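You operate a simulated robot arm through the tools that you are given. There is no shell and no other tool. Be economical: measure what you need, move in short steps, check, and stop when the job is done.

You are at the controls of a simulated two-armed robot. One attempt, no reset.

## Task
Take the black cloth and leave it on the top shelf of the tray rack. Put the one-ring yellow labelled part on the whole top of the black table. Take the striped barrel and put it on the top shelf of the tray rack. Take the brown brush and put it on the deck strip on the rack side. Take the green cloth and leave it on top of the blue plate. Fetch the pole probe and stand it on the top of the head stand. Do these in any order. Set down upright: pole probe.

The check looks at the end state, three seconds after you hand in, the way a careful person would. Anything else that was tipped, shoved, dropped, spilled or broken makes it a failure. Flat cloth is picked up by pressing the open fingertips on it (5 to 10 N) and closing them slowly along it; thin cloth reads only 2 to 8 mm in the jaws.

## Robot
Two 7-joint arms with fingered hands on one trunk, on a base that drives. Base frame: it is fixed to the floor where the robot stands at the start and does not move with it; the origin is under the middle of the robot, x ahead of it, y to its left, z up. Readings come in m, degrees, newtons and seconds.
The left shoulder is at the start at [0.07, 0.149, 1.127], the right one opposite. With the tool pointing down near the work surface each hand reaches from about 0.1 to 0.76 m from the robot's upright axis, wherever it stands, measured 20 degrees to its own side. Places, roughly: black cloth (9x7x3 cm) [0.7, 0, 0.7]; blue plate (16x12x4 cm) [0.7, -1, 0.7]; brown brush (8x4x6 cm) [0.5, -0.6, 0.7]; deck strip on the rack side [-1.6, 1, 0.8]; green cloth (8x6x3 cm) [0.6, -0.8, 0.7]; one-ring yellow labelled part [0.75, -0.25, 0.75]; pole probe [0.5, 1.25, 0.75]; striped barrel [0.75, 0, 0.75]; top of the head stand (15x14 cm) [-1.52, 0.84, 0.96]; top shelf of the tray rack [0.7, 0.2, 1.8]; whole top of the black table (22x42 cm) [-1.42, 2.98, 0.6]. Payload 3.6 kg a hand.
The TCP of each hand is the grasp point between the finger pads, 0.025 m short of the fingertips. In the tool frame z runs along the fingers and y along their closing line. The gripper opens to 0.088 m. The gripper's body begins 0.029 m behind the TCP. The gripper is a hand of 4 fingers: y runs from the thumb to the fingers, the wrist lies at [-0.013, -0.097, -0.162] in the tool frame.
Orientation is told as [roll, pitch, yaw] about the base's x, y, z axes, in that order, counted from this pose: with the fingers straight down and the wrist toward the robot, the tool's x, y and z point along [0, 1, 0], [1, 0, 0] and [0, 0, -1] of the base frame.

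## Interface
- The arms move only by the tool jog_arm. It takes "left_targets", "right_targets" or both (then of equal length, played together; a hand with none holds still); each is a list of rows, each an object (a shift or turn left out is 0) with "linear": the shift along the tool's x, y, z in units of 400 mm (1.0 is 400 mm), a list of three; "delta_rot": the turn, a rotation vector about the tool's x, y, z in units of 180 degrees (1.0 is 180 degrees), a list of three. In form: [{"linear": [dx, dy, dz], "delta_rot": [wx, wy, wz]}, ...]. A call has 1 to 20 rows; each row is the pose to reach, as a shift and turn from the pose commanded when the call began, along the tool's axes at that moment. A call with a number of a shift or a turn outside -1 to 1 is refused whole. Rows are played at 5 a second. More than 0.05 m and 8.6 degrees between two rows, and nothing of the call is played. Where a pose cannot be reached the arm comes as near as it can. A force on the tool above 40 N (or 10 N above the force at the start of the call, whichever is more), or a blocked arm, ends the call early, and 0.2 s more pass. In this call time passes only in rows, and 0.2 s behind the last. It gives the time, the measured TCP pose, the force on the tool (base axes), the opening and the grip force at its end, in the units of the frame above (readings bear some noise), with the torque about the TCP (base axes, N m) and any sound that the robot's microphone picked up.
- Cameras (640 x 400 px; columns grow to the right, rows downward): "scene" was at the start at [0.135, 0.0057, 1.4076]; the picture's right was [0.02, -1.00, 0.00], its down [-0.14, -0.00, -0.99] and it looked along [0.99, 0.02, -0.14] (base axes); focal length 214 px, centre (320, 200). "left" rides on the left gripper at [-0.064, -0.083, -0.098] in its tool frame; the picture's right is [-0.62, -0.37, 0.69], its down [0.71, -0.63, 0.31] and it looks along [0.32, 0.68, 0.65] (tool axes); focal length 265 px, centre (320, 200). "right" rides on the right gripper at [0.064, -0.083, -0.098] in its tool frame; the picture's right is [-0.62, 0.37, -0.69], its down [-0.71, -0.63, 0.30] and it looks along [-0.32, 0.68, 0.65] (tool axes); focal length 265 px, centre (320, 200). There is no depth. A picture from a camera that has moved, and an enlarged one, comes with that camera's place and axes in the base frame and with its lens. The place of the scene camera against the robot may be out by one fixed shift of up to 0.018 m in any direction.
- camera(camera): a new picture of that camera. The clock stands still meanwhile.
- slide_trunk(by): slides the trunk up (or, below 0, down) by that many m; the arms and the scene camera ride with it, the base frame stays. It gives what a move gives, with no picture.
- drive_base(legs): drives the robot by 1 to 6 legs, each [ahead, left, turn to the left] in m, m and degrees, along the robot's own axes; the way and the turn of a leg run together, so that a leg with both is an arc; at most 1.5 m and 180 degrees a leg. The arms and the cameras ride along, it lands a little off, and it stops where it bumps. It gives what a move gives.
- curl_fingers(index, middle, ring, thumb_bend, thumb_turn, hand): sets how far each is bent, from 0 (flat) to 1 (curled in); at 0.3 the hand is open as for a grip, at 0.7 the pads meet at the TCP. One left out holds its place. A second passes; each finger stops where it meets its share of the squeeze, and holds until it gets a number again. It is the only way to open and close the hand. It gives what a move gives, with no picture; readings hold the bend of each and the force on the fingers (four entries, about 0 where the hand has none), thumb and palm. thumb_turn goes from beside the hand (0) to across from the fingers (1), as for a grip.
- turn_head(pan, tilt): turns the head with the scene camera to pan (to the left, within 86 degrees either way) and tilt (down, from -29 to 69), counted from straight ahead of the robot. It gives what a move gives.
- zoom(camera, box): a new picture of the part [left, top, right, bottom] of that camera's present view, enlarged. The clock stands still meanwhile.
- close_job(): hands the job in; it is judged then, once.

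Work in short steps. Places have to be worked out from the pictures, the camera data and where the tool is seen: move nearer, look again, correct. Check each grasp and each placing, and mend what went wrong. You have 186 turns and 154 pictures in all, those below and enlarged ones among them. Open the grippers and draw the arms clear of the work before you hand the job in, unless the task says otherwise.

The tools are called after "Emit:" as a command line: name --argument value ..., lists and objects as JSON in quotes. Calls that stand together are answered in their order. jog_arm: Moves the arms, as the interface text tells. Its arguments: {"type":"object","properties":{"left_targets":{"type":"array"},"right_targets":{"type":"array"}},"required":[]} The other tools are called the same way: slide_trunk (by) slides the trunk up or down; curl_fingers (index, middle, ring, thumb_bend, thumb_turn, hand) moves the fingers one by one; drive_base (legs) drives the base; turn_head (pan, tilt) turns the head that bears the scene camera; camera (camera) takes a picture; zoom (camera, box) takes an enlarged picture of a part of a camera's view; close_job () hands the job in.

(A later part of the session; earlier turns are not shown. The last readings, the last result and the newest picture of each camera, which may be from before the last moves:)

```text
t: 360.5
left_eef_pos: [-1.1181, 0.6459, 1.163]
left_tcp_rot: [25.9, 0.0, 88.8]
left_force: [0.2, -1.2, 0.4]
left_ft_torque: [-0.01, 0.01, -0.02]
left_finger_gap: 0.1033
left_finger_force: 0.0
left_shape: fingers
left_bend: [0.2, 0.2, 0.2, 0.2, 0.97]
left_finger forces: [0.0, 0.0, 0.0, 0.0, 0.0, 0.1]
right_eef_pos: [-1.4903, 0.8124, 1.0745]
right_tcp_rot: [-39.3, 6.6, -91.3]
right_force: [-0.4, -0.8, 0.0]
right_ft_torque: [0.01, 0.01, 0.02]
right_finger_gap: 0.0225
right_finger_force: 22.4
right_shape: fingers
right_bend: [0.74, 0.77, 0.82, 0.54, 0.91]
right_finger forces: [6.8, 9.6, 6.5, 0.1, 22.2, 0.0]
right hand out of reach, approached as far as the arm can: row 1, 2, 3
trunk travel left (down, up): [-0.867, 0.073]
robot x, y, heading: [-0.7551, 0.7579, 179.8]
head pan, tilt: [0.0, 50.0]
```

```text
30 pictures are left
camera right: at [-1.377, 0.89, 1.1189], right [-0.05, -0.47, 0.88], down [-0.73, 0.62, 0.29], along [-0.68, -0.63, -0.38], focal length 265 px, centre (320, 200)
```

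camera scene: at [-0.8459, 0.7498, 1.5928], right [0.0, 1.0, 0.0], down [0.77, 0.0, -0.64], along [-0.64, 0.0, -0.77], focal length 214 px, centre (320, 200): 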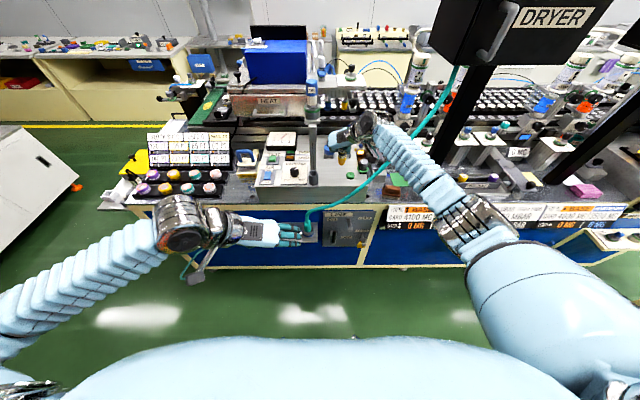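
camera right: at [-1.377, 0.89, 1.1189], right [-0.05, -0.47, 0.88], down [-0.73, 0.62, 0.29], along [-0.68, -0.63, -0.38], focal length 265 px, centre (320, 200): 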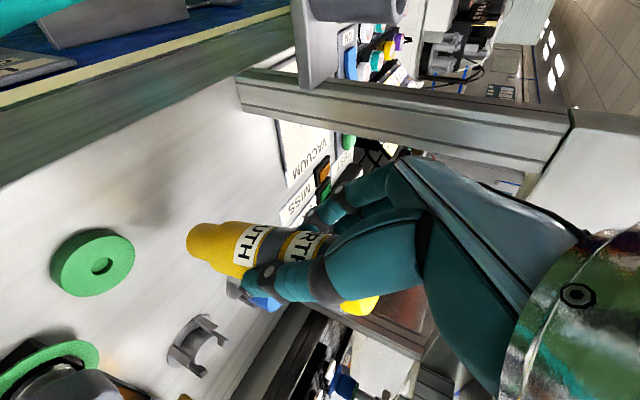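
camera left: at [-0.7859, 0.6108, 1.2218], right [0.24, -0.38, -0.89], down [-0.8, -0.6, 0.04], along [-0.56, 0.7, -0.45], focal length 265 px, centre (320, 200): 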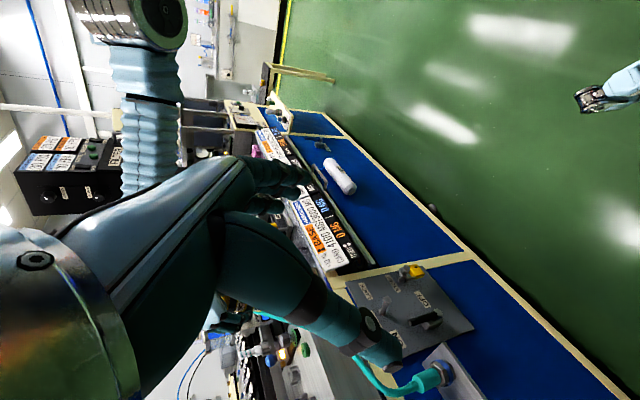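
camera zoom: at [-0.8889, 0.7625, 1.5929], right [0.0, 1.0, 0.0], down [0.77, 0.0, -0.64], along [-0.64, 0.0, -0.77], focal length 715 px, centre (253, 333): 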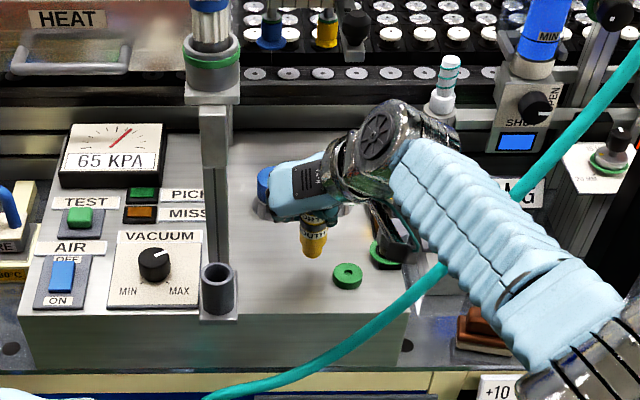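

Foot is at about (−1.507,0.834,0.998). I shift 1.2 cm left away from the green ring, then lower with the trunk.

Emit:
jog_arm --right_targets '[{"linear": [0, 0.03, 0]}]'

Emit:
slide_trunk --by -0.022

Emit:
zoom --camera "scene" --box '[280, 120, 400, 210]'

```text
t: 360.9
left_eef_pos: [-1.1214, 0.6464, 1.1622]
left_tcp_rot: [25.8, 0.1, 88.7]
left_force: [-0.8, -0.2, -0.3]
left_ft_torque: [0.01, 0.0, 0.02]
left_finger_gap: 0.1035
left_finger_force: 0.1
left_shape: fingers
left_bend: [0.2, 0.2, 0.2, 0.2, 0.97]
left_finger forces: [0.0, 0.0, 0.0, 0.0, 0.1, 0.0]
right_eef_pos: [-1.4927, 0.7996, 1.0691]
right_tcp_rot: [-39.1, 6.7, -91.3]
right_force: [-0.1, 0.4, -0.9]
right_ft_torque: [0.0, -0.05, -0.02]
right_finger_gap: 0.0223
right_finger_force: 21.8
right_shape: fingers
right_bend: [0.74, 0.77, 0.82, 0.54, 0.91]
right_finger forces: [6.7, 9.5, 6.4, 0.0, 21.9, 0.0]
trunk travel left (down, up): [-0.867, 0.073]
robot x, y, heading: [-0.754, 0.7612, 179.7]
head pan, tilt: [0.0, 50.0]
```

```text
t: 361.6
left_eef_pos: [-1.1211, 0.6468, 1.1396]
left_tcp_rot: [25.8, 0.1, 88.8]
left_force: [0.6, 0.1, -0.2]
left_ft_torque: [0.0, 0.02, -0.02]
left_finger_gap: 0.1033
left_finger_force: 0.1
left_shape: fingers
left_bend: [0.2, 0.2, 0.2, 0.2, 0.97]
left_finger forces: [0.1, 0.1, 0.1, 0.0, 0.0, 0.0]
right_eef_pos: [-1.4928, 0.8008, 1.0477]
right_tcp_rot: [-39.1, 6.8, -91.1]
right_force: [0.0, -0.6, -0.9]
right_ft_torque: [0.0, -0.01, 0.0]
right_finger_gap: 0.0225
right_finger_force: 22.7
right_shape: fingers
right_bend: [0.74, 0.77, 0.82, 0.54, 0.91]
right_finger forces: [6.6, 9.6, 6.3, 0.0, 22.1, 0.0]
trunk travel left (down, up): [-0.845, 0.095]
robot x, y, heading: [-0.7521, 0.7572, 179.7]
head pan, tilt: [0.0, 50.0]
```

```text
4.44 times, centred on (340, 165) of scene
camera zoom: at [-0.8919, 0.7615, 1.5705], right [0.0, 1.0, 0.0], down [0.77, 0.0, -0.64], along [-0.64, 0.0, -0.77], focal length 953 px, centre (231, 356)
```

zoom: 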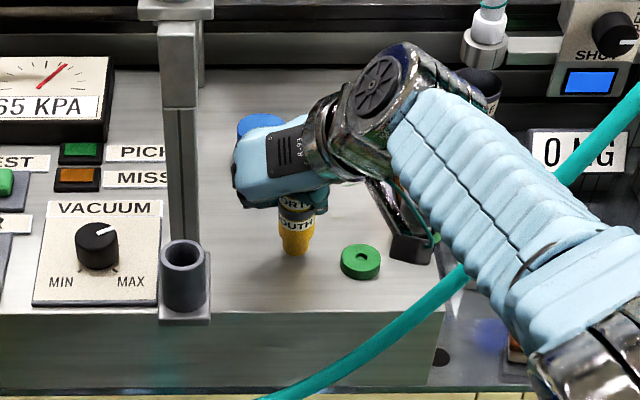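

Foot is ~1 cm above the console top. I lower with small trunk steps until contact.

Emit:
slide_trunk --by -0.007

Emit:
slide_trunk --by -0.004

```text
t: 362.1
left_eef_pos: [-1.122, 0.6469, 1.1328]
left_tcp_rot: [25.7, 0.1, 88.8]
left_force: [-0.3, -0.3, 0.7]
left_ft_torque: [-0.03, 0.0, 0.02]
left_finger_gap: 0.1034
left_finger_force: 0.1
left_shape: fingers
left_bend: [0.2, 0.2, 0.2, 0.2, 0.97]
left_finger forces: [0.1, 0.1, 0.0, 0.1, 0.0, 0.0]
right_eef_pos: [-1.4928, 0.8005, 1.0432]
right_tcp_rot: [-39.2, 6.7, -91.2]
right_force: [-0.2, 0.3, 0.0]
right_ft_torque: [-0.01, 0.0, 0.03]
right_finger_gap: 0.0224
right_finger_force: 22.8
right_shape: fingers
right_bend: [0.74, 0.77, 0.82, 0.54, 0.91]
right_finger forces: [6.7, 10.5, 6.1, 0.0, 22.5, 0.1]
trunk travel left (down, up): [-0.838, 0.102]
robot x, y, heading: [-0.7579, 0.7587, 179.8]
head pan, tilt: [0.0, 50.0]
```

```text
t: 362.7
left_eef_pos: [-1.1186, 0.6458, 1.13]
left_tcp_rot: [25.9, 0.1, 88.8]
left_force: [0.4, -0.5, -0.7]
left_ft_torque: [0.01, 0.01, -0.02]
left_finger_gap: 0.1032
left_finger_force: 0.0
left_shape: fingers
left_bend: [0.2, 0.2, 0.2, 0.2, 0.97]
left_finger forces: [0.0, 0.0, 0.1, 0.1, 0.1, 0.0]
right_eef_pos: [-1.4917, 0.8011, 1.0404]
right_tcp_rot: [-39.5, 6.6, -91.4]
right_force: [1.5, 0.9, 9.2]
right_ft_torque: [0.14, 0.01, -0.03]
right_finger_gap: 0.0223
right_finger_force: 25.3
right_shape: fingers
right_bend: [0.74, 0.77, 0.82, 0.54, 0.91]
right_finger forces: [6.8, 12.3, 6.9, 0.0, 24.3, 0.0]
trunk travel left (down, up): [-0.834, 0.106]
robot x, y, heading: [-0.7588, 0.7578, 179.9]
head pan, tilt: [0.0, 50.0]
```

Contact at 9 N. I check uprightness before releasing.

Emit:
zoom --camera "right" --box '[100, 160, 420, 360]'

Emit:
zoom --camera "scene" --box '[310, 140, 374, 180]'

```text
2.00 times, centred on (260, 260) of right
camera zoom: at [-1.3781, 0.8771, 1.0862], right [-0.05, -0.47, 0.88], down [-0.73, 0.62, 0.29], along [-0.68, -0.63, -0.37], focal length 531 px, centre (440, 80)
```

zoom: 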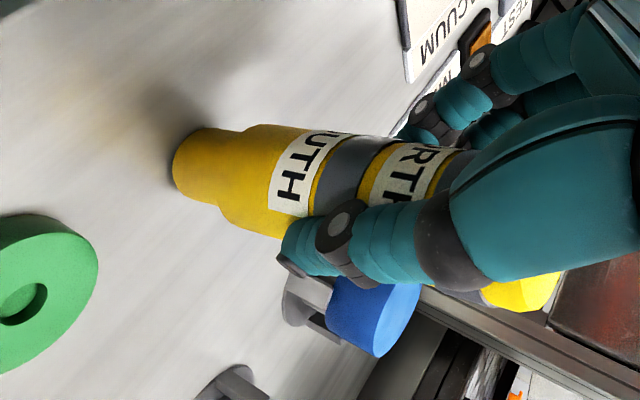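

```text
10.00 times, centred on (342, 160) of scene
camera zoom: at [-0.8888, 0.7624, 1.56], right [0.0, 1.0, 0.0], down [0.77, 0.0, -0.64], along [-0.64, 0.0, -0.77], focal length 2145 px, centre (100, 600)
```

zoom: 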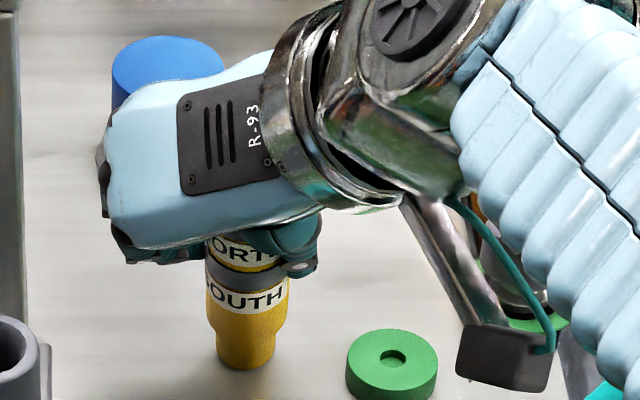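

Lean is only a few degrees. I press 3 mm more so the flat foot seats itself, then release gradually.

Emit:
slide_trunk --by -0.003

Emit:
zoom --camera "right" --box '[100, 160, 420, 360]'

```text
t: 363.2
left_eef_pos: [-1.1164, 0.6469, 1.127]
left_tcp_rot: [26.0, 0.2, 88.7]
left_force: [-0.7, 0.0, 0.1]
left_ft_torque: [0.0, 0.01, -0.02]
left_finger_gap: 0.1035
left_finger_force: 0.2
left_shape: fingers
left_bend: [0.2, 0.2, 0.2, 0.2, 0.97]
left_finger forces: [0.0, 0.0, 0.0, 0.1, 0.1, 0.0]
right_eef_pos: [-1.4896, 0.7995, 1.0393]
right_tcp_rot: [-39.6, 6.5, -91.3]
right_force: [1.0, -0.8, 17.6]
right_ft_torque: [0.24, 0.11, -0.02]
right_finger_gap: 0.0225
right_finger_force: 28.5
right_shape: fingers
right_bend: [0.74, 0.77, 0.83, 0.54, 0.91]
right_finger forces: [7.4, 12.8, 9.6, 0.0, 26.8, 0.1]
trunk travel left (down, up): [-0.831, 0.109]
robot x, y, heading: [-0.7551, 0.7611, 179.8]
head pan, tilt: [0.0, 50.0]
```

```text
2.00 times, centred on (260, 260) of right
camera zoom: at [-1.3765, 0.8766, 1.0848], right [-0.05, -0.47, 0.88], down [-0.73, 0.62, 0.29], along [-0.68, -0.63, -0.37], focal length 531 px, centre (440, 80)
```

zoom: 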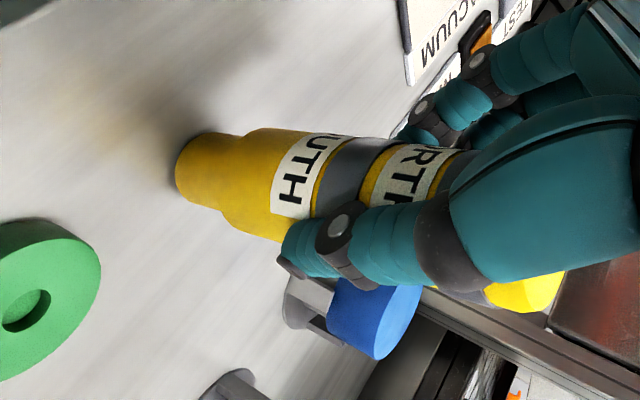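

Seated at 17 N. I relieve the push 2 mm and open the fingers slightly.

Emit:
slide_trunk --by 0.003

Emit:
curl_fingers --hand "right" --index 0.58 --middle 0.62 --ring 0.65 --thumb_bend 0.49

Emit:
zoom --camera "right" --box '[100, 160, 420, 360]'

```text
t: 363.7
left_eef_pos: [-1.1177, 0.6481, 1.129]
left_tcp_rot: [25.9, 0.1, 88.9]
left_force: [0.2, -0.8, 0.0]
left_ft_torque: [0.04, -0.01, -0.04]
left_finger_gap: 0.1034
left_finger_force: 0.0
left_shape: fingers
left_bend: [0.2, 0.2, 0.2, 0.2, 0.97]
left_finger forces: [0.0, 0.1, 0.0, 0.0, 0.0, 0.0]
right_eef_pos: [-1.4892, 0.8002, 1.0401]
right_tcp_rot: [-39.3, 6.6, -91.4]
right_force: [-0.1, -2.3, 12.0]
right_ft_torque: [0.0, 0.15, -0.01]
right_finger_gap: 0.0219
right_finger_force: 27.9
right_shape: fingers
right_bend: [0.74, 0.77, 0.83, 0.55, 0.91]
right_finger forces: [8.2, 13.8, 8.1, 0.1, 26.7, 0.0]
trunk travel left (down, up): [-0.834, 0.106]
robot x, y, heading: [-0.7586, 0.7583, 179.9]
head pan, tilt: [0.0, 50.0]
```

```text
t: 364.7
left_eef_pos: [-1.1215, 0.649, 1.128]
left_tcp_rot: [25.7, 0.1, 88.9]
left_force: [0.5, 0.6, -0.2]
left_ft_torque: [-0.03, -0.01, 0.01]
left_finger_gap: 0.1033
left_finger_force: 0.0
left_shape: fingers
left_bend: [0.2, 0.2, 0.2, 0.2, 0.97]
left_finger forces: [0.0, 0.0, 0.0, 0.1, 0.0, 0.0]
right_eef_pos: [-1.4921, 0.8006, 1.0368]
right_tcp_rot: [-39.1, 6.7, -91.2]
right_force: [1.1, -1.6, 1.2]
right_ft_torque: [0.0, -0.02, 0.0]
right_finger_gap: 0.0354
right_finger_force: 0.3
right_shape: fingers
right_bend: [0.57, 0.62, 0.65, 0.49, 0.97]
right_finger forces: [0.4, 0.1, 0.0, 0.1, 0.3, 0.1]
trunk travel left (down, up): [-0.834, 0.106]
robot x, y, heading: [-0.7517, 0.7549, 179.8]
head pan, tilt: [0.0, 50.0]
```

```text
2.00 times, centred on (260, 260) of right
camera zoom: at [-1.3798, 0.878, 1.0829], right [-0.05, -0.47, 0.88], down [-0.73, 0.62, 0.29], along [-0.68, -0.63, -0.38], focal length 531 px, centre (440, 80)
```

zoom: 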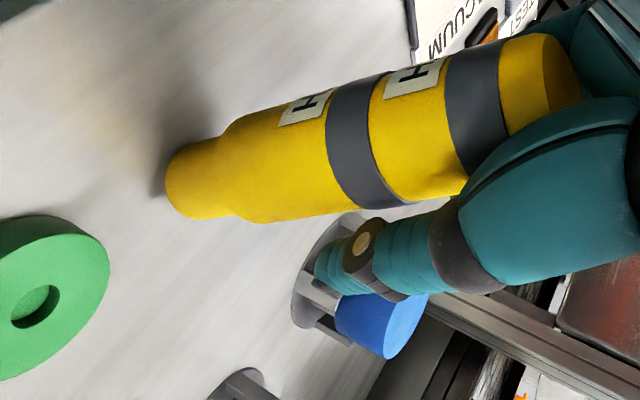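

The probe is leaning onto the fingers after opening, about 35° sideways. I close again gently to bring it back upright.

Emit:
curl_fingers --hand "right" --index 0.66 --middle 0.7 --ring 0.74 --thumb_bend 0.5

Emit:
zoom --camera "right" --box '[100, 160, 420, 360]'

Emit:
zoom --camera "scene" --box '[310, 140, 374, 180]'

```text
t: 365.7
left_eef_pos: [-1.1203, 0.6473, 1.129]
left_tcp_rot: [25.7, 0.2, 88.7]
left_force: [-0.6, -0.1, 0.4]
left_ft_torque: [-0.01, 0.03, -0.01]
left_finger_gap: 0.1034
left_finger_force: 0.0
left_shape: fingers
left_bend: [0.2, 0.2, 0.2, 0.2, 0.97]
left_finger forces: [0.0, 0.1, 0.0, 0.0, 0.0, 0.0]
right_eef_pos: [-1.4918, 0.8012, 1.0377]
right_tcp_rot: [-39.2, 6.7, -91.3]
right_force: [-0.3, -0.2, 0.1]
right_ft_torque: [0.03, -0.04, -0.03]
right_finger_gap: 0.025
right_finger_force: 1.0
right_shape: fingers
right_bend: [0.66, 0.7, 0.74, 0.5, 0.97]
right_finger forces: [1.0, 0.0, 0.1, 0.1, 1.1, 0.0]
trunk travel left (down, up): [-0.834, 0.106]
robot x, y, heading: [-0.7516, 0.7569, 180.0]
head pan, tilt: [0.0, 50.0]
```

```text
2.00 times, centred on (260, 260) of right
camera zoom: at [-1.3783, 0.8778, 1.0839], right [-0.05, -0.47, 0.88], down [-0.73, 0.62, 0.29], along [-0.68, -0.63, -0.38], focal length 531 px, centre (440, 80)
```

zoom: 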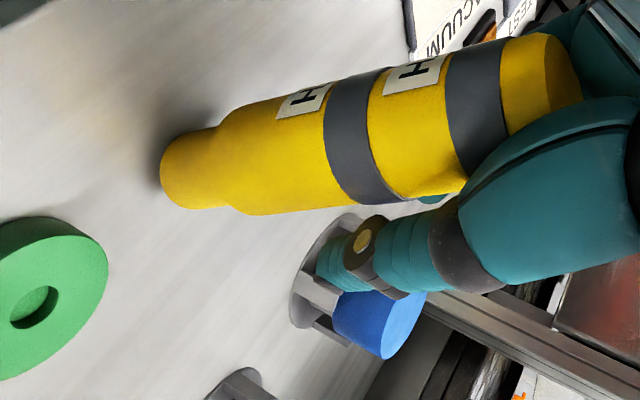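

```text
10.00 times, centred on (342, 160) of scene
camera zoom: at [-0.8904, 0.7629, 1.5597], right [0.0, 1.0, 0.0], down [0.77, 0.0, -0.64], along [-0.64, 0.0, -0.77], focal length 2145 px, centre (100, 600)
```

zoom: 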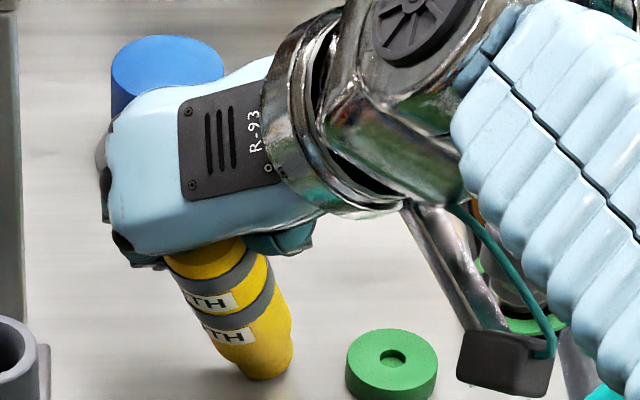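

The probe leans into the palm crotch (top ≈(−1.453,0.798,1.066), foot ≈(−1.506,0.830,0.965), length 0.118). I squeeze it there to regain a grip.

Emit:
curl_fingers --hand "right" --index 0.8 --middle 0.8 --ring 0.8 --thumb_bend 0.65

Emit:
zoom --camera "right" --box '[100, 160, 420, 360]'

Emit:
zoom --camera "scene" --box '[310, 140, 374, 180]'

```text
t: 366.7
left_eef_pos: [-1.1199, 0.6467, 1.1295]
left_tcp_rot: [25.8, 0.2, 88.8]
left_force: [0.6, -0.2, -0.4]
left_ft_torque: [-0.03, 0.01, 0.01]
left_finger_gap: 0.1037
left_finger_force: 0.1
left_shape: fingers
left_bend: [0.2, 0.2, 0.2, 0.2, 0.97]
left_finger forces: [0.1, 0.1, 0.1, 0.0, 0.0, 0.0]
right_eef_pos: [-1.4906, 0.8009, 1.0378]
right_tcp_rot: [-39.2, 6.7, -91.3]
right_force: [-0.5, 0.2, 1.9]
right_ft_torque: [0.08, 0.06, 0.0]
right_finger_gap: 0.0006
right_finger_force: 7.4
right_shape: fingers
right_bend: [0.79, 0.8, 0.8, 0.63, 0.98]
right_finger forces: [8.2, 0.1, 0.0, 0.0, 6.8, 0.0]
trunk travel left (down, up): [-0.834, 0.106]
robot x, y, heading: [-0.7572, 0.7599, 179.9]
head pan, tilt: [0.0, 50.0]
```

```text
2.00 times, centred on (260, 260) of right
camera zoom: at [-1.3783, 0.8776, 1.0842], right [-0.05, -0.47, 0.88], down [-0.73, 0.62, 0.29], along [-0.68, -0.63, -0.38], focal length 531 px, centre (440, 80)
```

zoom: 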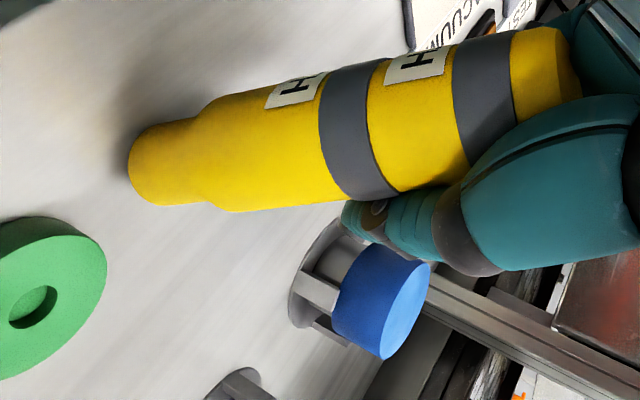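

```text
10.00 times, centred on (342, 160) of scene
camera zoom: at [-0.8902, 0.7627, 1.5597], right [0.0, 1.0, 0.0], down [0.77, 0.0, -0.64], along [-0.64, 0.0, -0.77], focal length 2145 px, centre (100, 600)
```

zoom: 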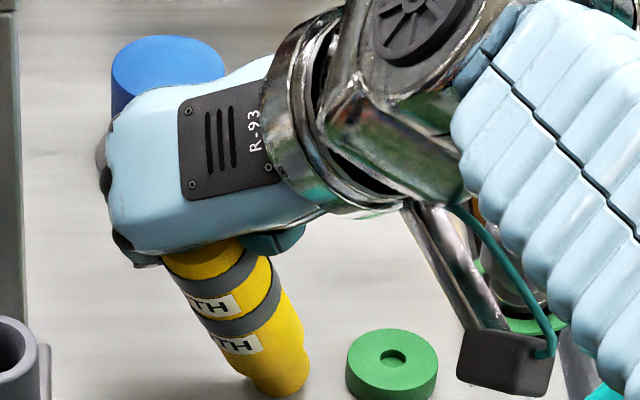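

Force readings show the rod pinched between index (8 N) and thumb (7 N), lying almost parallel to the fingers. I lift a little with the trunk and check that it comes along.

Emit:
slide_trunk --by 0.02

Emit:
zoom --camera "right" --box '[100, 160, 420, 360]'

Emit:
zoom --camera "scene" --box '[310, 140, 374, 180]'

```text
t: 367.4
left_eef_pos: [-1.1194, 0.6488, 1.1498]
left_tcp_rot: [25.9, 0.2, 88.8]
left_force: [0.5, 0.1, -0.1]
left_ft_torque: [-0.01, 0.01, 0.0]
left_finger_gap: 0.1035
left_finger_force: 0.0
left_shape: fingers
left_bend: [0.2, 0.2, 0.2, 0.2, 0.97]
left_finger forces: [0.0, 0.0, 0.0, 0.1, 0.0, 0.0]
right_eef_pos: [-1.49, 0.8001, 1.0578]
right_tcp_rot: [-39.3, 6.5, -91.3]
right_force: [0.0, -0.1, -1.1]
right_ft_torque: [0.02, 0.03, -0.01]
right_finger_gap: 0.001
right_finger_force: 2.8
right_shape: fingers
right_bend: [0.8, 0.8, 0.8, 0.64, 0.97]
right_finger forces: [3.3, 0.1, 0.0, 0.0, 3.0, 0.1]
trunk travel left (down, up): [-0.854, 0.086]
robot x, y, heading: [-0.756, 0.7624, 179.9]
head pan, tilt: [0.0, 50.0]
```

```text
2.00 times, centred on (260, 260) of right
camera zoom: at [-1.3778, 0.8779, 1.104], right [-0.05, -0.47, 0.88], down [-0.73, 0.62, 0.29], along [-0.68, -0.63, -0.38], focal length 531 px, centre (440, 80)
```

zoom: 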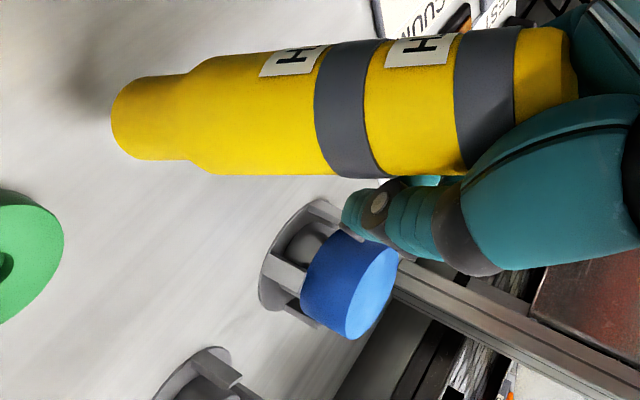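

```text
10.00 times, centred on (342, 160) of scene
camera zoom: at [-0.8897, 0.7629, 1.5798], right [0.0, 1.0, 0.0], down [0.77, 0.0, -0.64], along [-0.64, 0.0, -0.77], focal length 2145 px, centre (100, 600)
```

zoom: 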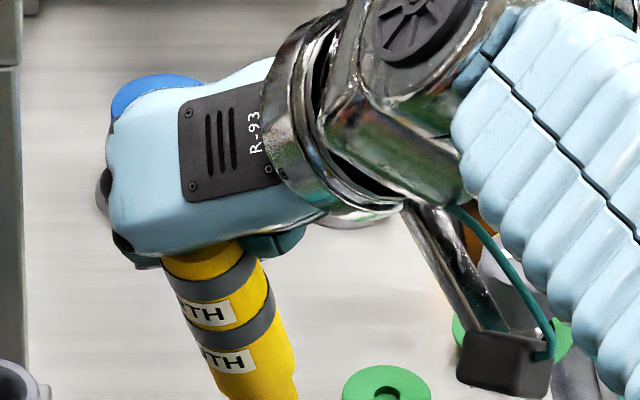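

The rod is held but lightly (3 N), now leaning ~17° toward me and ~18° left. I tighten index and thumb slightly before re-orienting.

Emit:
curl_fingers --hand "right" --index 0.83 --thumb_bend 0.67

Emit:
zoom --camera "right" --box '[100, 160, 420, 360]'

```text
t: 368.4
left_eef_pos: [-1.1211, 0.647, 1.1484]
left_tcp_rot: [25.8, 0.2, 88.8]
left_force: [-0.6, 0.7, 0.1]
left_ft_torque: [0.03, -0.01, 0.02]
left_finger_gap: 0.1033
left_finger_force: 0.1
left_shape: fingers
left_bend: [0.2, 0.2, 0.2, 0.2, 0.97]
left_finger forces: [0.1, 0.0, 0.1, 0.0, 0.0, 0.0]
right_eef_pos: [-1.4912, 0.8008, 1.0567]
right_tcp_rot: [-39.2, 6.6, -91.4]
right_force: [0.3, -0.5, 0.5]
right_ft_torque: [-0.01, 0.02, -0.03]
right_finger_gap: 0.0044
right_finger_force: 2.6
right_shape: fingers
right_bend: [0.82, 0.8, 0.8, 0.64, 0.97]
right_finger forces: [2.7, 0.1, 0.1, 0.1, 2.4, 0.0]
trunk travel left (down, up): [-0.854, 0.086]
robot x, y, heading: [-0.7557, 0.7578, 179.9]
head pan, tilt: [0.0, 50.0]
```

```text
2.00 times, centred on (260, 260) of right
camera zoom: at [-1.3789, 0.8779, 1.1036], right [-0.05, -0.47, 0.88], down [-0.73, 0.62, 0.29], along [-0.68, -0.63, -0.38], focal length 531 px, centre (440, 80)
```

zoom: 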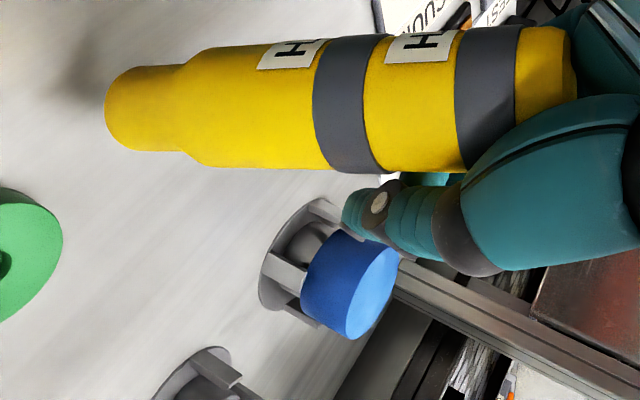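

The pinch is too weak to trust, so I will secure the rod with the left hand from the front, below the right hand. First I bring the left hand to a pre-grasp ~10 cm in front of it, nearly horizontal, moderately open.

Emit:
curl_fingers --hand "left" --index 0.33 --middle 0.33 --ring 0.33 --thumb_bend 0.33

Emit:
jog_arm --left_targets '[{"linear": [0.0525, 0.055, 0.0705], "delta_rot": [0, 0.034, 0]}, {"linear": [0.105, 0.11, 0.141], "delta_rot": [0, 0.068, 0]}, {"linear": [0.1575, 0.166, 0.2115], "delta_rot": [0, 0.102, 0]}, {"linear": [0.21, 0.221, 0.282], "delta_rot": [0, 0.136, 0]}, {"linear": [0.2625, 0.277, 0.3525], "delta_rot": [0, 0.17, 0]}, {"linear": [0.315, 0.332, 0.423], "delta_rot": [0, 0.204, 0]}, {"linear": [0.3675, 0.387, 0.4935], "delta_rot": [0, 0.238, 0]}, {"linear": [0.42, 0.4425, 0.564], "delta_rot": [0, 0.272, 0]}]'

Emit:
zoom --camera "scene" --box '[280, 120, 408, 200]'

Emit:
camera --camera "left"

```text
t: 369.4
left_eef_pos: [-1.1193, 0.6476, 1.1487]
left_tcp_rot: [25.8, 0.3, 88.8]
left_force: [0.7, -0.5, -0.3]
left_ft_torque: [0.01, -0.01, 0.04]
left_finger_gap: 0.0793
left_finger_force: 0.0
left_shape: fingers
left_bend: [0.33, 0.33, 0.33, 0.33, 0.97]
left_finger forces: [0.1, 0.0, 0.1, 0.1, 0.1, 0.0]
right_eef_pos: [-1.4915, 0.8014, 1.0586]
right_tcp_rot: [-39.2, 6.7, -91.2]
right_force: [0.7, 0.7, -0.5]
right_ft_torque: [0.01, 0.01, 0.01]
right_finger_gap: 0.0041
right_finger_force: 2.0
right_shape: fingers
right_bend: [0.82, 0.8, 0.8, 0.64, 0.97]
right_finger forces: [2.6, 0.1, 0.0, 0.1, 2.5, 0.0]
trunk travel left (down, up): [-0.854, 0.086]
robot x, y, heading: [-0.7568, 0.7619, 179.7]
head pan, tilt: [0.0, 50.0]
```

```text
t: 371.2
left_eef_pos: [-1.3639, 0.8324, 1.0186]
left_tcp_rot: [74.9, 0.2, 88.8]
left_force: [-0.4, 0.2, 0.5]
left_ft_torque: [-0.01, 0.05, -0.01]
left_finger_gap: 0.0793
left_finger_force: 0.1
left_shape: fingers
left_bend: [0.33, 0.33, 0.33, 0.33, 0.97]
left_finger forces: [0.0, 0.1, 0.0, 0.0, 0.1, 0.0]
right_eef_pos: [-1.4933, 0.8025, 1.0565]
right_tcp_rot: [-39.1, 6.5, -91.2]
right_force: [-0.1, -0.2, -1.2]
right_ft_torque: [-0.01, 0.01, 0.03]
right_finger_gap: 0.0046
right_finger_force: 2.4
right_shape: fingers
right_bend: [0.82, 0.8, 0.8, 0.64, 0.97]
right_finger forces: [2.6, 0.1, 0.1, 0.0, 2.4, 0.1]
trunk travel left (down, up): [-0.854, 0.086]
robot x, y, heading: [-0.757, 0.7592, 179.7]
head pan, tilt: [0.0, 50.0]
```

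```text
5.00 times, centred on (344, 160) of scene
camera zoom: at [-0.8928, 0.7659, 1.5795], right [0.0, 1.0, 0.0], down [0.77, 0.0, -0.64], along [-0.64, 0.0, -0.77], focal length 1072 px, centre (200, 400)
```

zoom: 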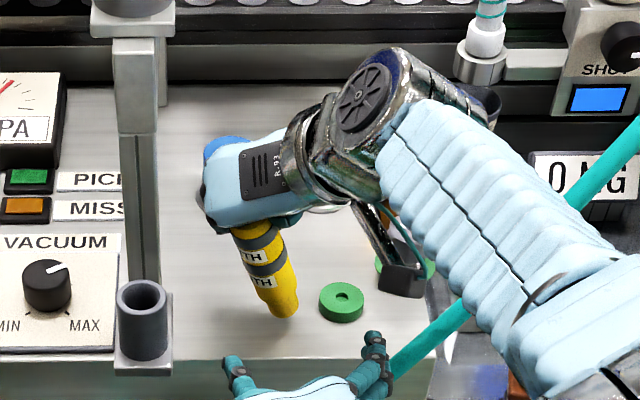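

```text
16 pictures are left
camera left: at [-1.2555, 0.7465, 0.9818], right [-0.51, -0.36, -0.78], down [-0.5, -0.62, 0.61], along [-0.7, 0.7, 0.14], focal length 265 px, centre (320, 200)
```

left: 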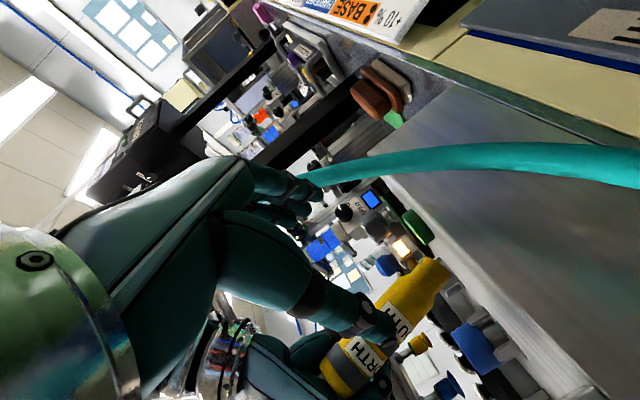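

The left hand is lined up (needs 1 cm left), hose is below. I advance to surround the rod with the left hand.

Emit:
jog_arm --left_targets '[{"linear": [0.01, -0.025, 0.05]}, {"linear": [0.022, -0.025, 0.11]}, {"linear": [0.035, -0.025, 0.17]}, {"linear": [0.049, -0.025, 0.235]}]'

Emit:
zoom --camera "scene" --box '[296, 130, 392, 190]'

```text
t: 372.2
left_eef_pos: [-1.4613, 0.8227, 1.0124]
left_tcp_rot: [74.8, 0.1, 88.7]
left_force: [-1.3, 0.5, -0.2]
left_ft_torque: [0.03, -0.02, 0.0]
left_finger_gap: 0.079
left_finger_force: 0.0
left_shape: fingers
left_bend: [0.33, 0.33, 0.33, 0.33, 0.97]
left_finger forces: [0.0, 0.1, 0.0, 0.0, 0.0, 0.1]
right_eef_pos: [-1.4911, 0.8018, 1.0572]
right_tcp_rot: [-39.1, 6.7, -91.3]
right_force: [0.7, 0.3, -0.6]
right_ft_torque: [0.0, 0.01, 0.04]
right_finger_gap: 0.0045
right_finger_force: 3.0
right_shape: fingers
right_bend: [0.82, 0.8, 0.8, 0.64, 0.97]
right_finger forces: [2.6, 0.0, 0.0, 0.0, 2.4, 0.0]
trunk travel left (down, up): [-0.854, 0.086]
robot x, y, heading: [-0.7596, 0.7599, 179.7]
head pan, tilt: [0.0, 50.0]
```

```text
6.67 times, centred on (344, 160) of scene
camera zoom: at [-0.8907, 0.7635, 1.5797], right [0.0, 1.0, 0.0], down [0.77, 0.0, -0.64], along [-0.64, 0.0, -0.77], focal length 1430 px, centre (160, 467)
```

zoom: 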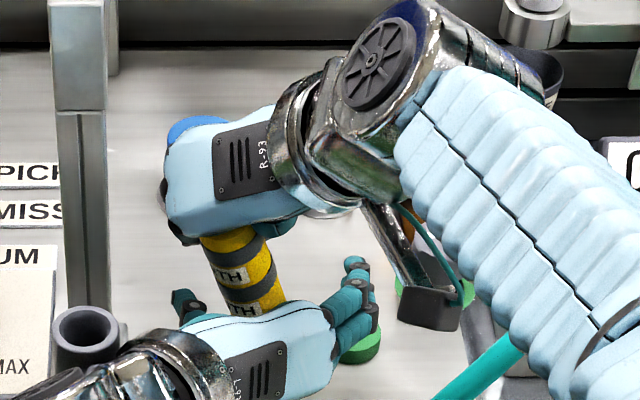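

The rod is between left thumb and fingers, no contact so far. I close the left hand.

Emit:
curl_fingers --hand "left" --index 0.75 --middle 0.75 --ring 0.75 --thumb_bend 0.65

Emit:
zoom --camera "scene" --box '[296, 130, 392, 190]'

```text
t: 373.2
left_eef_pos: [-1.4606, 0.822, 1.0125]
left_tcp_rot: [74.7, 0.2, 88.7]
left_force: [0.4, 3.6, -2.2]
left_ft_torque: [-0.13, -0.14, 0.19]
left_finger_gap: 0.0233
left_finger_force: 14.3
left_shape: fingers
left_bend: [0.71, 0.73, 0.74, 0.56, 0.97]
left_finger forces: [7.0, 5.6, 3.9, 0.1, 12.2, 0.0]
right_eef_pos: [-1.4922, 0.8009, 1.0578]
right_tcp_rot: [-39.2, 6.4, -91.3]
right_force: [2.1, -4.0, 1.9]
right_ft_torque: [0.03, 0.01, -0.09]
right_finger_gap: 0.0048
right_finger_force: 3.3
right_shape: fingers
right_bend: [0.82, 0.8, 0.8, 0.64, 0.97]
right_finger forces: [4.5, 0.0, 0.1, 0.0, 2.7, 0.1]
trunk travel left (down, up): [-0.854, 0.086]
robot x, y, heading: [-0.7566, 0.7613, 179.9]
head pan, tilt: [0.0, 50.0]
```

```text
6.67 times, centred on (344, 160) of scene
camera zoom: at [-0.8905, 0.7633, 1.5797], right [0.0, 1.0, 0.0], down [0.77, 0.0, -0.64], along [-0.64, 0.0, -0.77], focal length 1430 px, centre (160, 467)
```

zoom: 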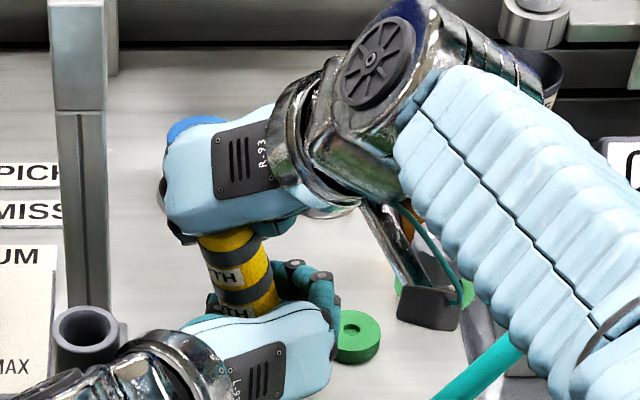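

Left hand holds the rod (~14 N). I tighten it, then open the right hand and lift it straight up and away.

Emit:
curl_fingers --hand "left" --index 0.82 --middle 0.84 --ring 0.86 --thumb_bend 0.72

Emit:
curl_fingers --hand "right" --index 0.45 --middle 0.45 --ring 0.45 --thumb_bend 0.4

Emit:
jog_arm --right_targets '[{"linear": [-0.05, 0, -0.06]}, {"linear": [-0.1, 0, -0.12]}, {"linear": [-0.16, 0, -0.19]}, {"linear": [-0.22, 0, -0.27]}, {"linear": [-0.24, -0.05, -0.36]}]'

Emit:
zoom --camera "scene" --box '[296, 130, 392, 190]'

```text
t: 374.2
left_eef_pos: [-1.4611, 0.8219, 1.0124]
left_tcp_rot: [74.6, 0.2, 88.8]
left_force: [-0.1, 6.6, -4.6]
left_ft_torque: [-0.13, -0.07, 0.3]
left_finger_gap: 0.0207
left_finger_force: 21.8
left_shape: fingers
left_bend: [0.72, 0.74, 0.75, 0.57, 0.96]
left_finger forces: [7.9, 8.2, 8.6, 0.1, 19.4, 0.0]
right_eef_pos: [-1.4911, 0.8, 1.0589]
right_tcp_rot: [-39.2, 6.6, -91.2]
right_force: [1.8, -3.6, 2.6]
right_ft_torque: [0.07, -0.06, -0.11]
right_finger_gap: 0.0045
right_finger_force: 4.7
right_shape: fingers
right_bend: [0.82, 0.8, 0.8, 0.64, 0.97]
right_finger forces: [6.2, 0.0, 0.1, 0.0, 2.3, 0.6]
trunk travel left (down, up): [-0.854, 0.086]
robot x, y, heading: [-0.7522, 0.7585, 179.8]
head pan, tilt: [0.0, 50.0]
```

```text
t: 375.2
left_eef_pos: [-1.4609, 0.822, 1.0136]
left_tcp_rot: [74.7, 0.2, 88.8]
left_force: [0.5, 6.4, -3.9]
left_ft_torque: [-0.03, 0.05, 0.4]
left_finger_gap: 0.0205
left_finger_force: 20.8
left_shape: fingers
left_bend: [0.72, 0.74, 0.75, 0.57, 0.96]
left_finger forces: [8.1, 7.7, 7.5, 0.0, 19.4, 0.0]
right_eef_pos: [-1.4904, 0.8018, 1.0574]
right_tcp_rot: [-39.2, 6.7, -91.3]
right_force: [1.1, -3.8, 2.1]
right_ft_torque: [0.02, -0.04, -0.07]
right_finger_gap: 0.0578
right_finger_force: 1.6
right_shape: fingers
right_bend: [0.45, 0.45, 0.45, 0.4, 0.97]
right_finger forces: [3.5, 0.0, 0.0, 0.0, 0.0, 0.7]
trunk travel left (down, up): [-0.854, 0.086]
robot x, y, heading: [-0.7542, 0.759, 179.7]
head pan, tilt: [0.0, 50.0]
```

```text
t: 376.4
left_eef_pos: [-1.4609, 0.8207, 1.0127]
left_tcp_rot: [74.7, 0.0, 88.7]
left_force: [0.9, 1.0, 0.1]
left_ft_torque: [-0.02, -0.02, 0.12]
left_finger_gap: 0.0209
left_finger_force: 22.1
left_shape: fingers
left_bend: [0.73, 0.74, 0.76, 0.58, 0.93]
left_finger forces: [9.9, 6.4, 5.0, 0.0, 21.3, 0.0]
right_eef_pos: [-1.511, 0.7912, 1.2393]
right_tcp_rot: [-39.3, 6.6, -91.3]
right_force: [-7.7, 7.0, 0.5]
right_ft_torque: [-0.14, -0.17, -0.21]
right_finger_gap: 0.058
right_finger_force: 5.2
right_shape: fingers
right_bend: [0.45, 0.48, 0.45, 0.4, 0.97]
right_finger forces: [0.0, 9.4, 0.1, 0.0, 0.0, 0.0]
right hand out of reach, approached as far as the arm can: row 1, 2, 3, 4, 5
trunk travel left (down, up): [-0.854, 0.086]
robot x, y, heading: [-0.7542, 0.7584, 179.7]
head pan, tilt: [0.0, 50.0]
```

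```text
6.67 times, centred on (344, 160) of scene
camera zoom: at [-0.8897, 0.7608, 1.5798], right [0.0, 1.0, 0.0], down [0.77, 0.0, -0.64], along [-0.64, 0.0, -0.77], focal length 1430 px, centre (160, 467)
```

zoom: 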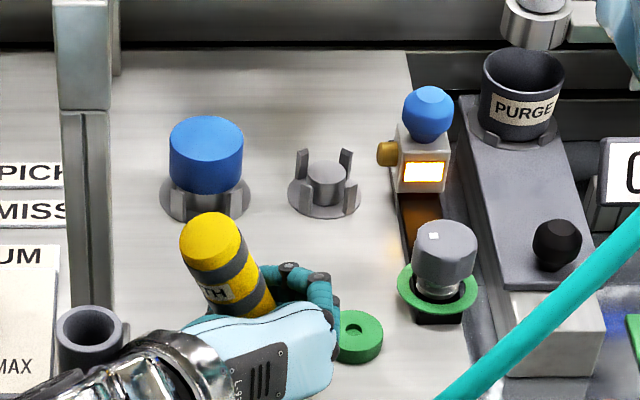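

The left hand holds the probe and the right is free, but its middle finger presses something (gantry). I move the right hand away to the right, then back.

Emit:
jog_arm --right_targets '[{"linear": [0, -0.07, 0]}, {"linear": [0.02, -0.15, -0.02]}, {"linear": [0.1, -0.17, -0.085]}, {"linear": [0.19, -0.2, -0.16]}, {"linear": [0.28, -0.22, -0.235]}, {"linear": [0.37, -0.24, -0.31]}]'

Emit:
camera --camera "scene"

```text
t: 377.8
left_eef_pos: [-1.4617, 0.8213, 1.0122]
left_tcp_rot: [74.7, 0.1, 88.8]
left_force: [0.8, 1.5, 0.2]
left_ft_torque: [0.03, 0.04, 0.09]
left_finger_gap: 0.0209
left_finger_force: 21.5
left_shape: fingers
left_bend: [0.73, 0.74, 0.76, 0.58, 0.93]
left_finger forces: [9.8, 6.5, 5.0, 0.0, 21.3, 0.1]
right_eef_pos: [-1.5201, 0.882, 1.2407]
right_tcp_rot: [-39.1, 6.6, -91.3]
right_force: [-0.5, -0.2, 0.0]
right_ft_torque: [0.0, -0.02, 0.01]
right_finger_gap: 0.0578
right_finger_force: 0.0
right_shape: fingers
right_bend: [0.45, 0.45, 0.45, 0.4, 0.97]
right_finger forces: [0.1, 0.0, 0.0, 0.1, 0.1, 0.0]
right hand out of reach, approached as far as the arm can: row 1, 2, 3, 4, 5, 6
trunk travel left (down, up): [-0.854, 0.086]
robot x, y, heading: [-0.7567, 0.7594, 180.1]
head pan, tilt: [0.0, 50.0]
```

```text
12 pictures are left
camera scene: at [-0.8909, 0.7637, 1.5796], right [0.0, 1.0, 0.0], down [0.77, 0.0, -0.64], along [-0.64, 0.0, -0.77], focal length 214 px, centre (320, 200)
```

scene: 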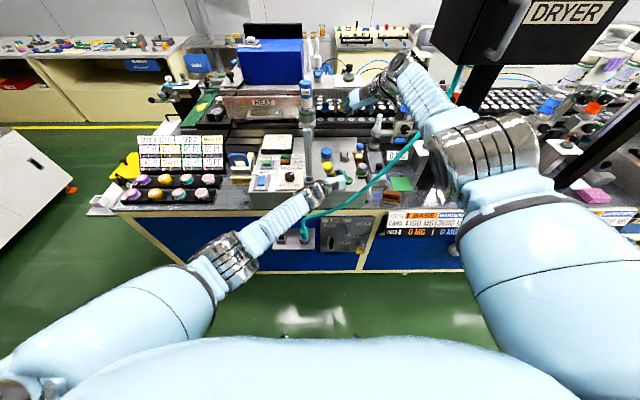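

The probe leans ~26° left in the left hand's grip. I lift 4 cm and roll the left hand 26° about the forward axis to bring it upright.

Emit:
jog_arm --left_targets '[{"linear": [0.05, 0, -0.013]}, {"linear": [0.097, 0, -0.026]}, {"linear": [0.097, 0, -0.026], "delta_rot": [0.0094, 0, 0.0349]}, {"linear": [0.097, 0, -0.026], "delta_rot": [0.0187, 0, 0.0698]}, {"linear": [0.097, 0, -0.026], "delta_rot": [0.028, 0, 0.1046]}, {"linear": [0.097, 0, -0.026], "delta_rot": [0.0374, 0, 0.1395]}]'

Emit:
zoom --camera "scene" --box '[296, 130, 392, 190]'

Emit:
camera --camera "left"

```text
t: 379.2
left_eef_pos: [-1.4632, 0.8186, 1.0531]
left_tcp_rot: [74.7, 26.3, 88.7]
left_force: [0.1, 0.2, -1.1]
left_ft_torque: [0.01, -0.02, 0.0]
left_finger_gap: 0.0204
left_finger_force: 20.7
left_shape: fingers
left_bend: [0.73, 0.74, 0.76, 0.59, 0.93]
left_finger forces: [9.4, 6.5, 5.0, 0.1, 20.6, 0.0]
right_eef_pos: [-1.5197, 0.8814, 1.2406]
right_tcp_rot: [-39.1, 6.7, -91.2]
right_force: [-0.5, -0.7, -0.1]
right_ft_torque: [0.03, -0.01, 0.0]
right_finger_gap: 0.0578
right_finger_force: 0.1
right_shape: fingers
right_bend: [0.45, 0.45, 0.45, 0.4, 0.97]
right_finger forces: [0.1, 0.0, 0.0, 0.1, 0.0, 0.0]
trunk travel left (down, up): [-0.854, 0.086]
robot x, y, heading: [-0.7533, 0.7633, 179.8]
head pan, tilt: [0.0, 50.0]
```

```text
6.67 times, centred on (344, 160) of scene
camera zoom: at [-0.8909, 0.7637, 1.5796], right [0.0, 1.0, 0.0], down [0.77, 0.0, -0.64], along [-0.64, 0.0, -0.77], focal length 1430 px, centre (160, 467)
```

zoom: 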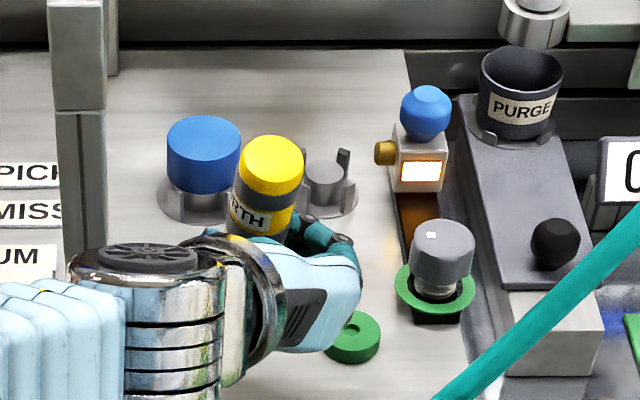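

```text
10 pictures are left
camera left: at [-1.3538, 0.7276, 1.0556], right [-0.52, -0.66, -0.54], down [-0.49, -0.28, 0.82], along [-0.7, 0.69, -0.18], focal length 265 px, centre (320, 200)
```

left: 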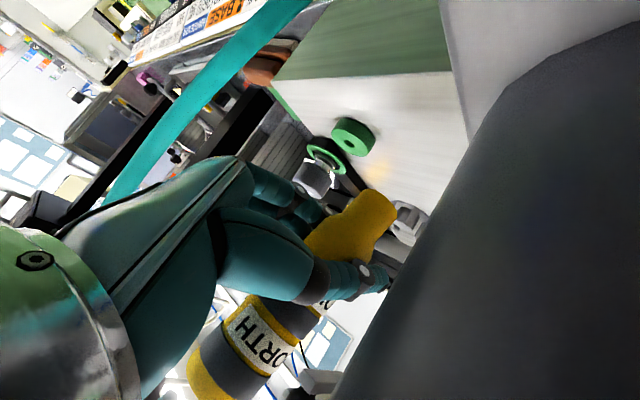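

I zoom tightly on the probe's top face: its ellipse tells the fore-aft lean.

Emit:
zoom --camera "scene" --box '[322, 146, 354, 166]'

```text
16.00 times, centred on (338, 156) of scene
camera zoom: at [-0.8909, 0.7637, 1.5796], right [0.0, 1.0, 0.0], down [0.77, 0.0, -0.64], along [-0.64, 0.0, -0.77], focal length 3432 px, centre (32, 904)
```

zoom: 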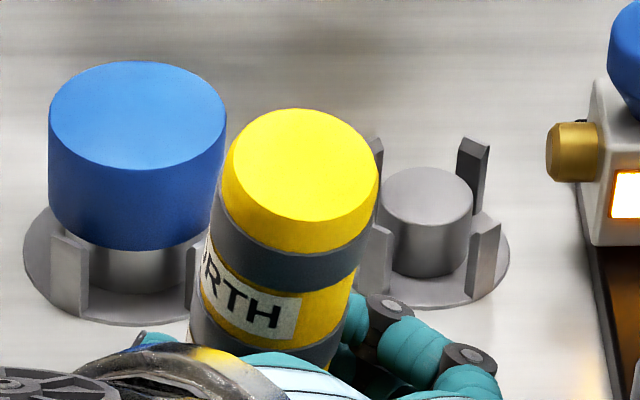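

Comparing with the upright blue head's ellipse: the rod still leans ~12–13° toward me, and ~7° to the right. I apply that correction with the left hand and re-check.

Emit:
jog_arm --left_targets '[{"linear": [0, 0, 0], "delta_rot": [-0.0207, -0.0325, -0.0163]}, {"linear": [0, 0, 0], "delta_rot": [-0.0415, -0.065, -0.0326]}]'

Emit:
zoom --camera "scene" --box '[322, 146, 354, 166]'

```text
t: 379.8
left_eef_pos: [-1.4631, 0.8257, 1.0546]
left_tcp_rot: [61.1, 17.9, 83.6]
left_force: [0.8, 0.3, -1.1]
left_ft_torque: [-0.02, 0.03, 0.06]
left_finger_gap: 0.0202
left_finger_force: 20.4
left_shape: fingers
left_bend: [0.73, 0.74, 0.76, 0.59, 0.93]
left_finger forces: [9.2, 6.6, 5.0, 0.0, 20.4, 0.0]
right_eef_pos: [-1.5194, 0.884, 1.2406]
right_tcp_rot: [-39.2, 6.6, -91.4]
right_force: [0.4, -0.6, -0.3]
right_ft_torque: [-0.02, 0.02, -0.01]
right_finger_gap: 0.0578
right_finger_force: 0.0
right_shape: fingers
right_bend: [0.45, 0.45, 0.45, 0.4, 0.97]
right_finger forces: [0.0, 0.0, 0.0, 0.0, 0.0, 0.0]
trunk travel left (down, up): [-0.854, 0.086]
robot x, y, heading: [-0.7536, 0.7599, 179.9]
head pan, tilt: [0.0, 50.0]
```

```text
16.00 times, centred on (338, 156) of scene
camera zoom: at [-0.8902, 0.7668, 1.5796], right [0.0, 1.0, 0.0], down [0.77, 0.0, -0.64], along [-0.64, 0.0, -0.77], focal length 3432 px, centre (32, 904)
```

zoom: 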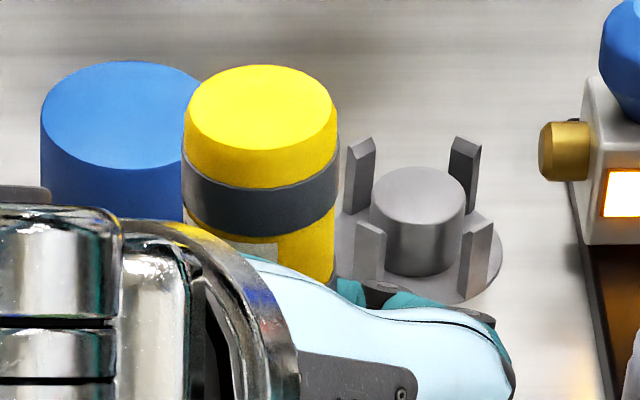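

Now the probe is upright to within ~2°. I move it 3 cm deeper (to x≈−1.51) and withdraw the right hand further back.

Emit:
jog_arm --left_targets '[{"linear": [0.0167, -0.0025, 0.0333]}, {"linear": [0.0334, -0.005, 0.0666]}, {"linear": [0.0334, -0.005, 0.0666]}, {"linear": [0.0334, -0.005, 0.0666]}]' --right_targets '[{"linear": [0.08, -0.03, -0.068]}, {"linear": [0.16, -0.06, -0.135]}, {"linear": [0.24, -0.1, -0.2]}, {"linear": [0.32, -0.13, -0.27]}]'

Emit:
zoom --camera "scene" --box '[296, 130, 392, 190]'

```text
t: 380.8
left_eef_pos: [-1.4783, 0.8218, 1.0584]
left_tcp_rot: [61.1, 17.7, 83.5]
left_force: [36.4, -4.5, -0.5]
left_ft_torque: [0.06, 0.63, 3.11]
left_finger_gap: 0.0198
left_finger_force: 20.3
left_shape: fingers
left_bend: [0.73, 0.74, 0.76, 0.6, 0.93]
left_finger forces: [9.2, 6.5, 4.8, 0.1, 20.2, 0.0]
left hand out of reach, approached as far as the arm can: row 1, 2, 3, 4
right_eef_pos: [-1.5078, 0.9356, 1.2749]
right_tcp_rot: [-39.6, 6.5, -91.3]
right_force: [0.1, -0.4, 0.0]
right_ft_torque: [0.02, -0.01, 0.01]
right_finger_gap: 0.0577
right_finger_force: 0.1
right_shape: fingers
right_bend: [0.45, 0.45, 0.45, 0.4, 0.97]
right_finger forces: [0.0, 0.1, 0.0, 0.1, 0.0, 0.0]
right hand out of reach, approached as far as the arm can: row 1, 2, 3, 4
trunk travel left (down, up): [-0.854, 0.086]
robot x, y, heading: [-0.7553, 0.7595, 179.7]
head pan, tilt: [0.0, 50.0]
```

```text
6.67 times, centred on (344, 160) of scene
camera zoom: at [-0.879, 0.7616, 1.5806], right [0.0, 1.0, 0.0], down [0.76, 0.0, -0.65], along [-0.65, 0.0, -0.76], focal length 1430 px, centre (160, 467)
```

zoom: 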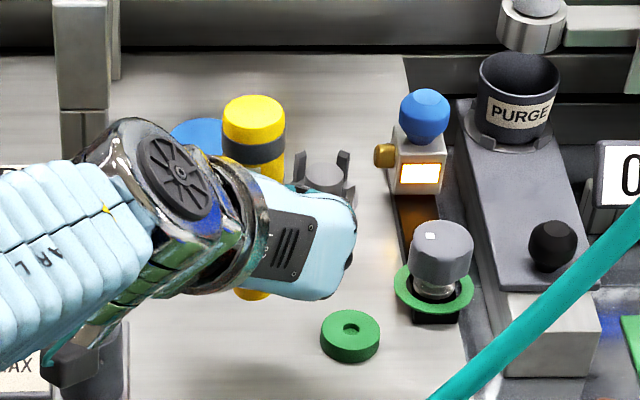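

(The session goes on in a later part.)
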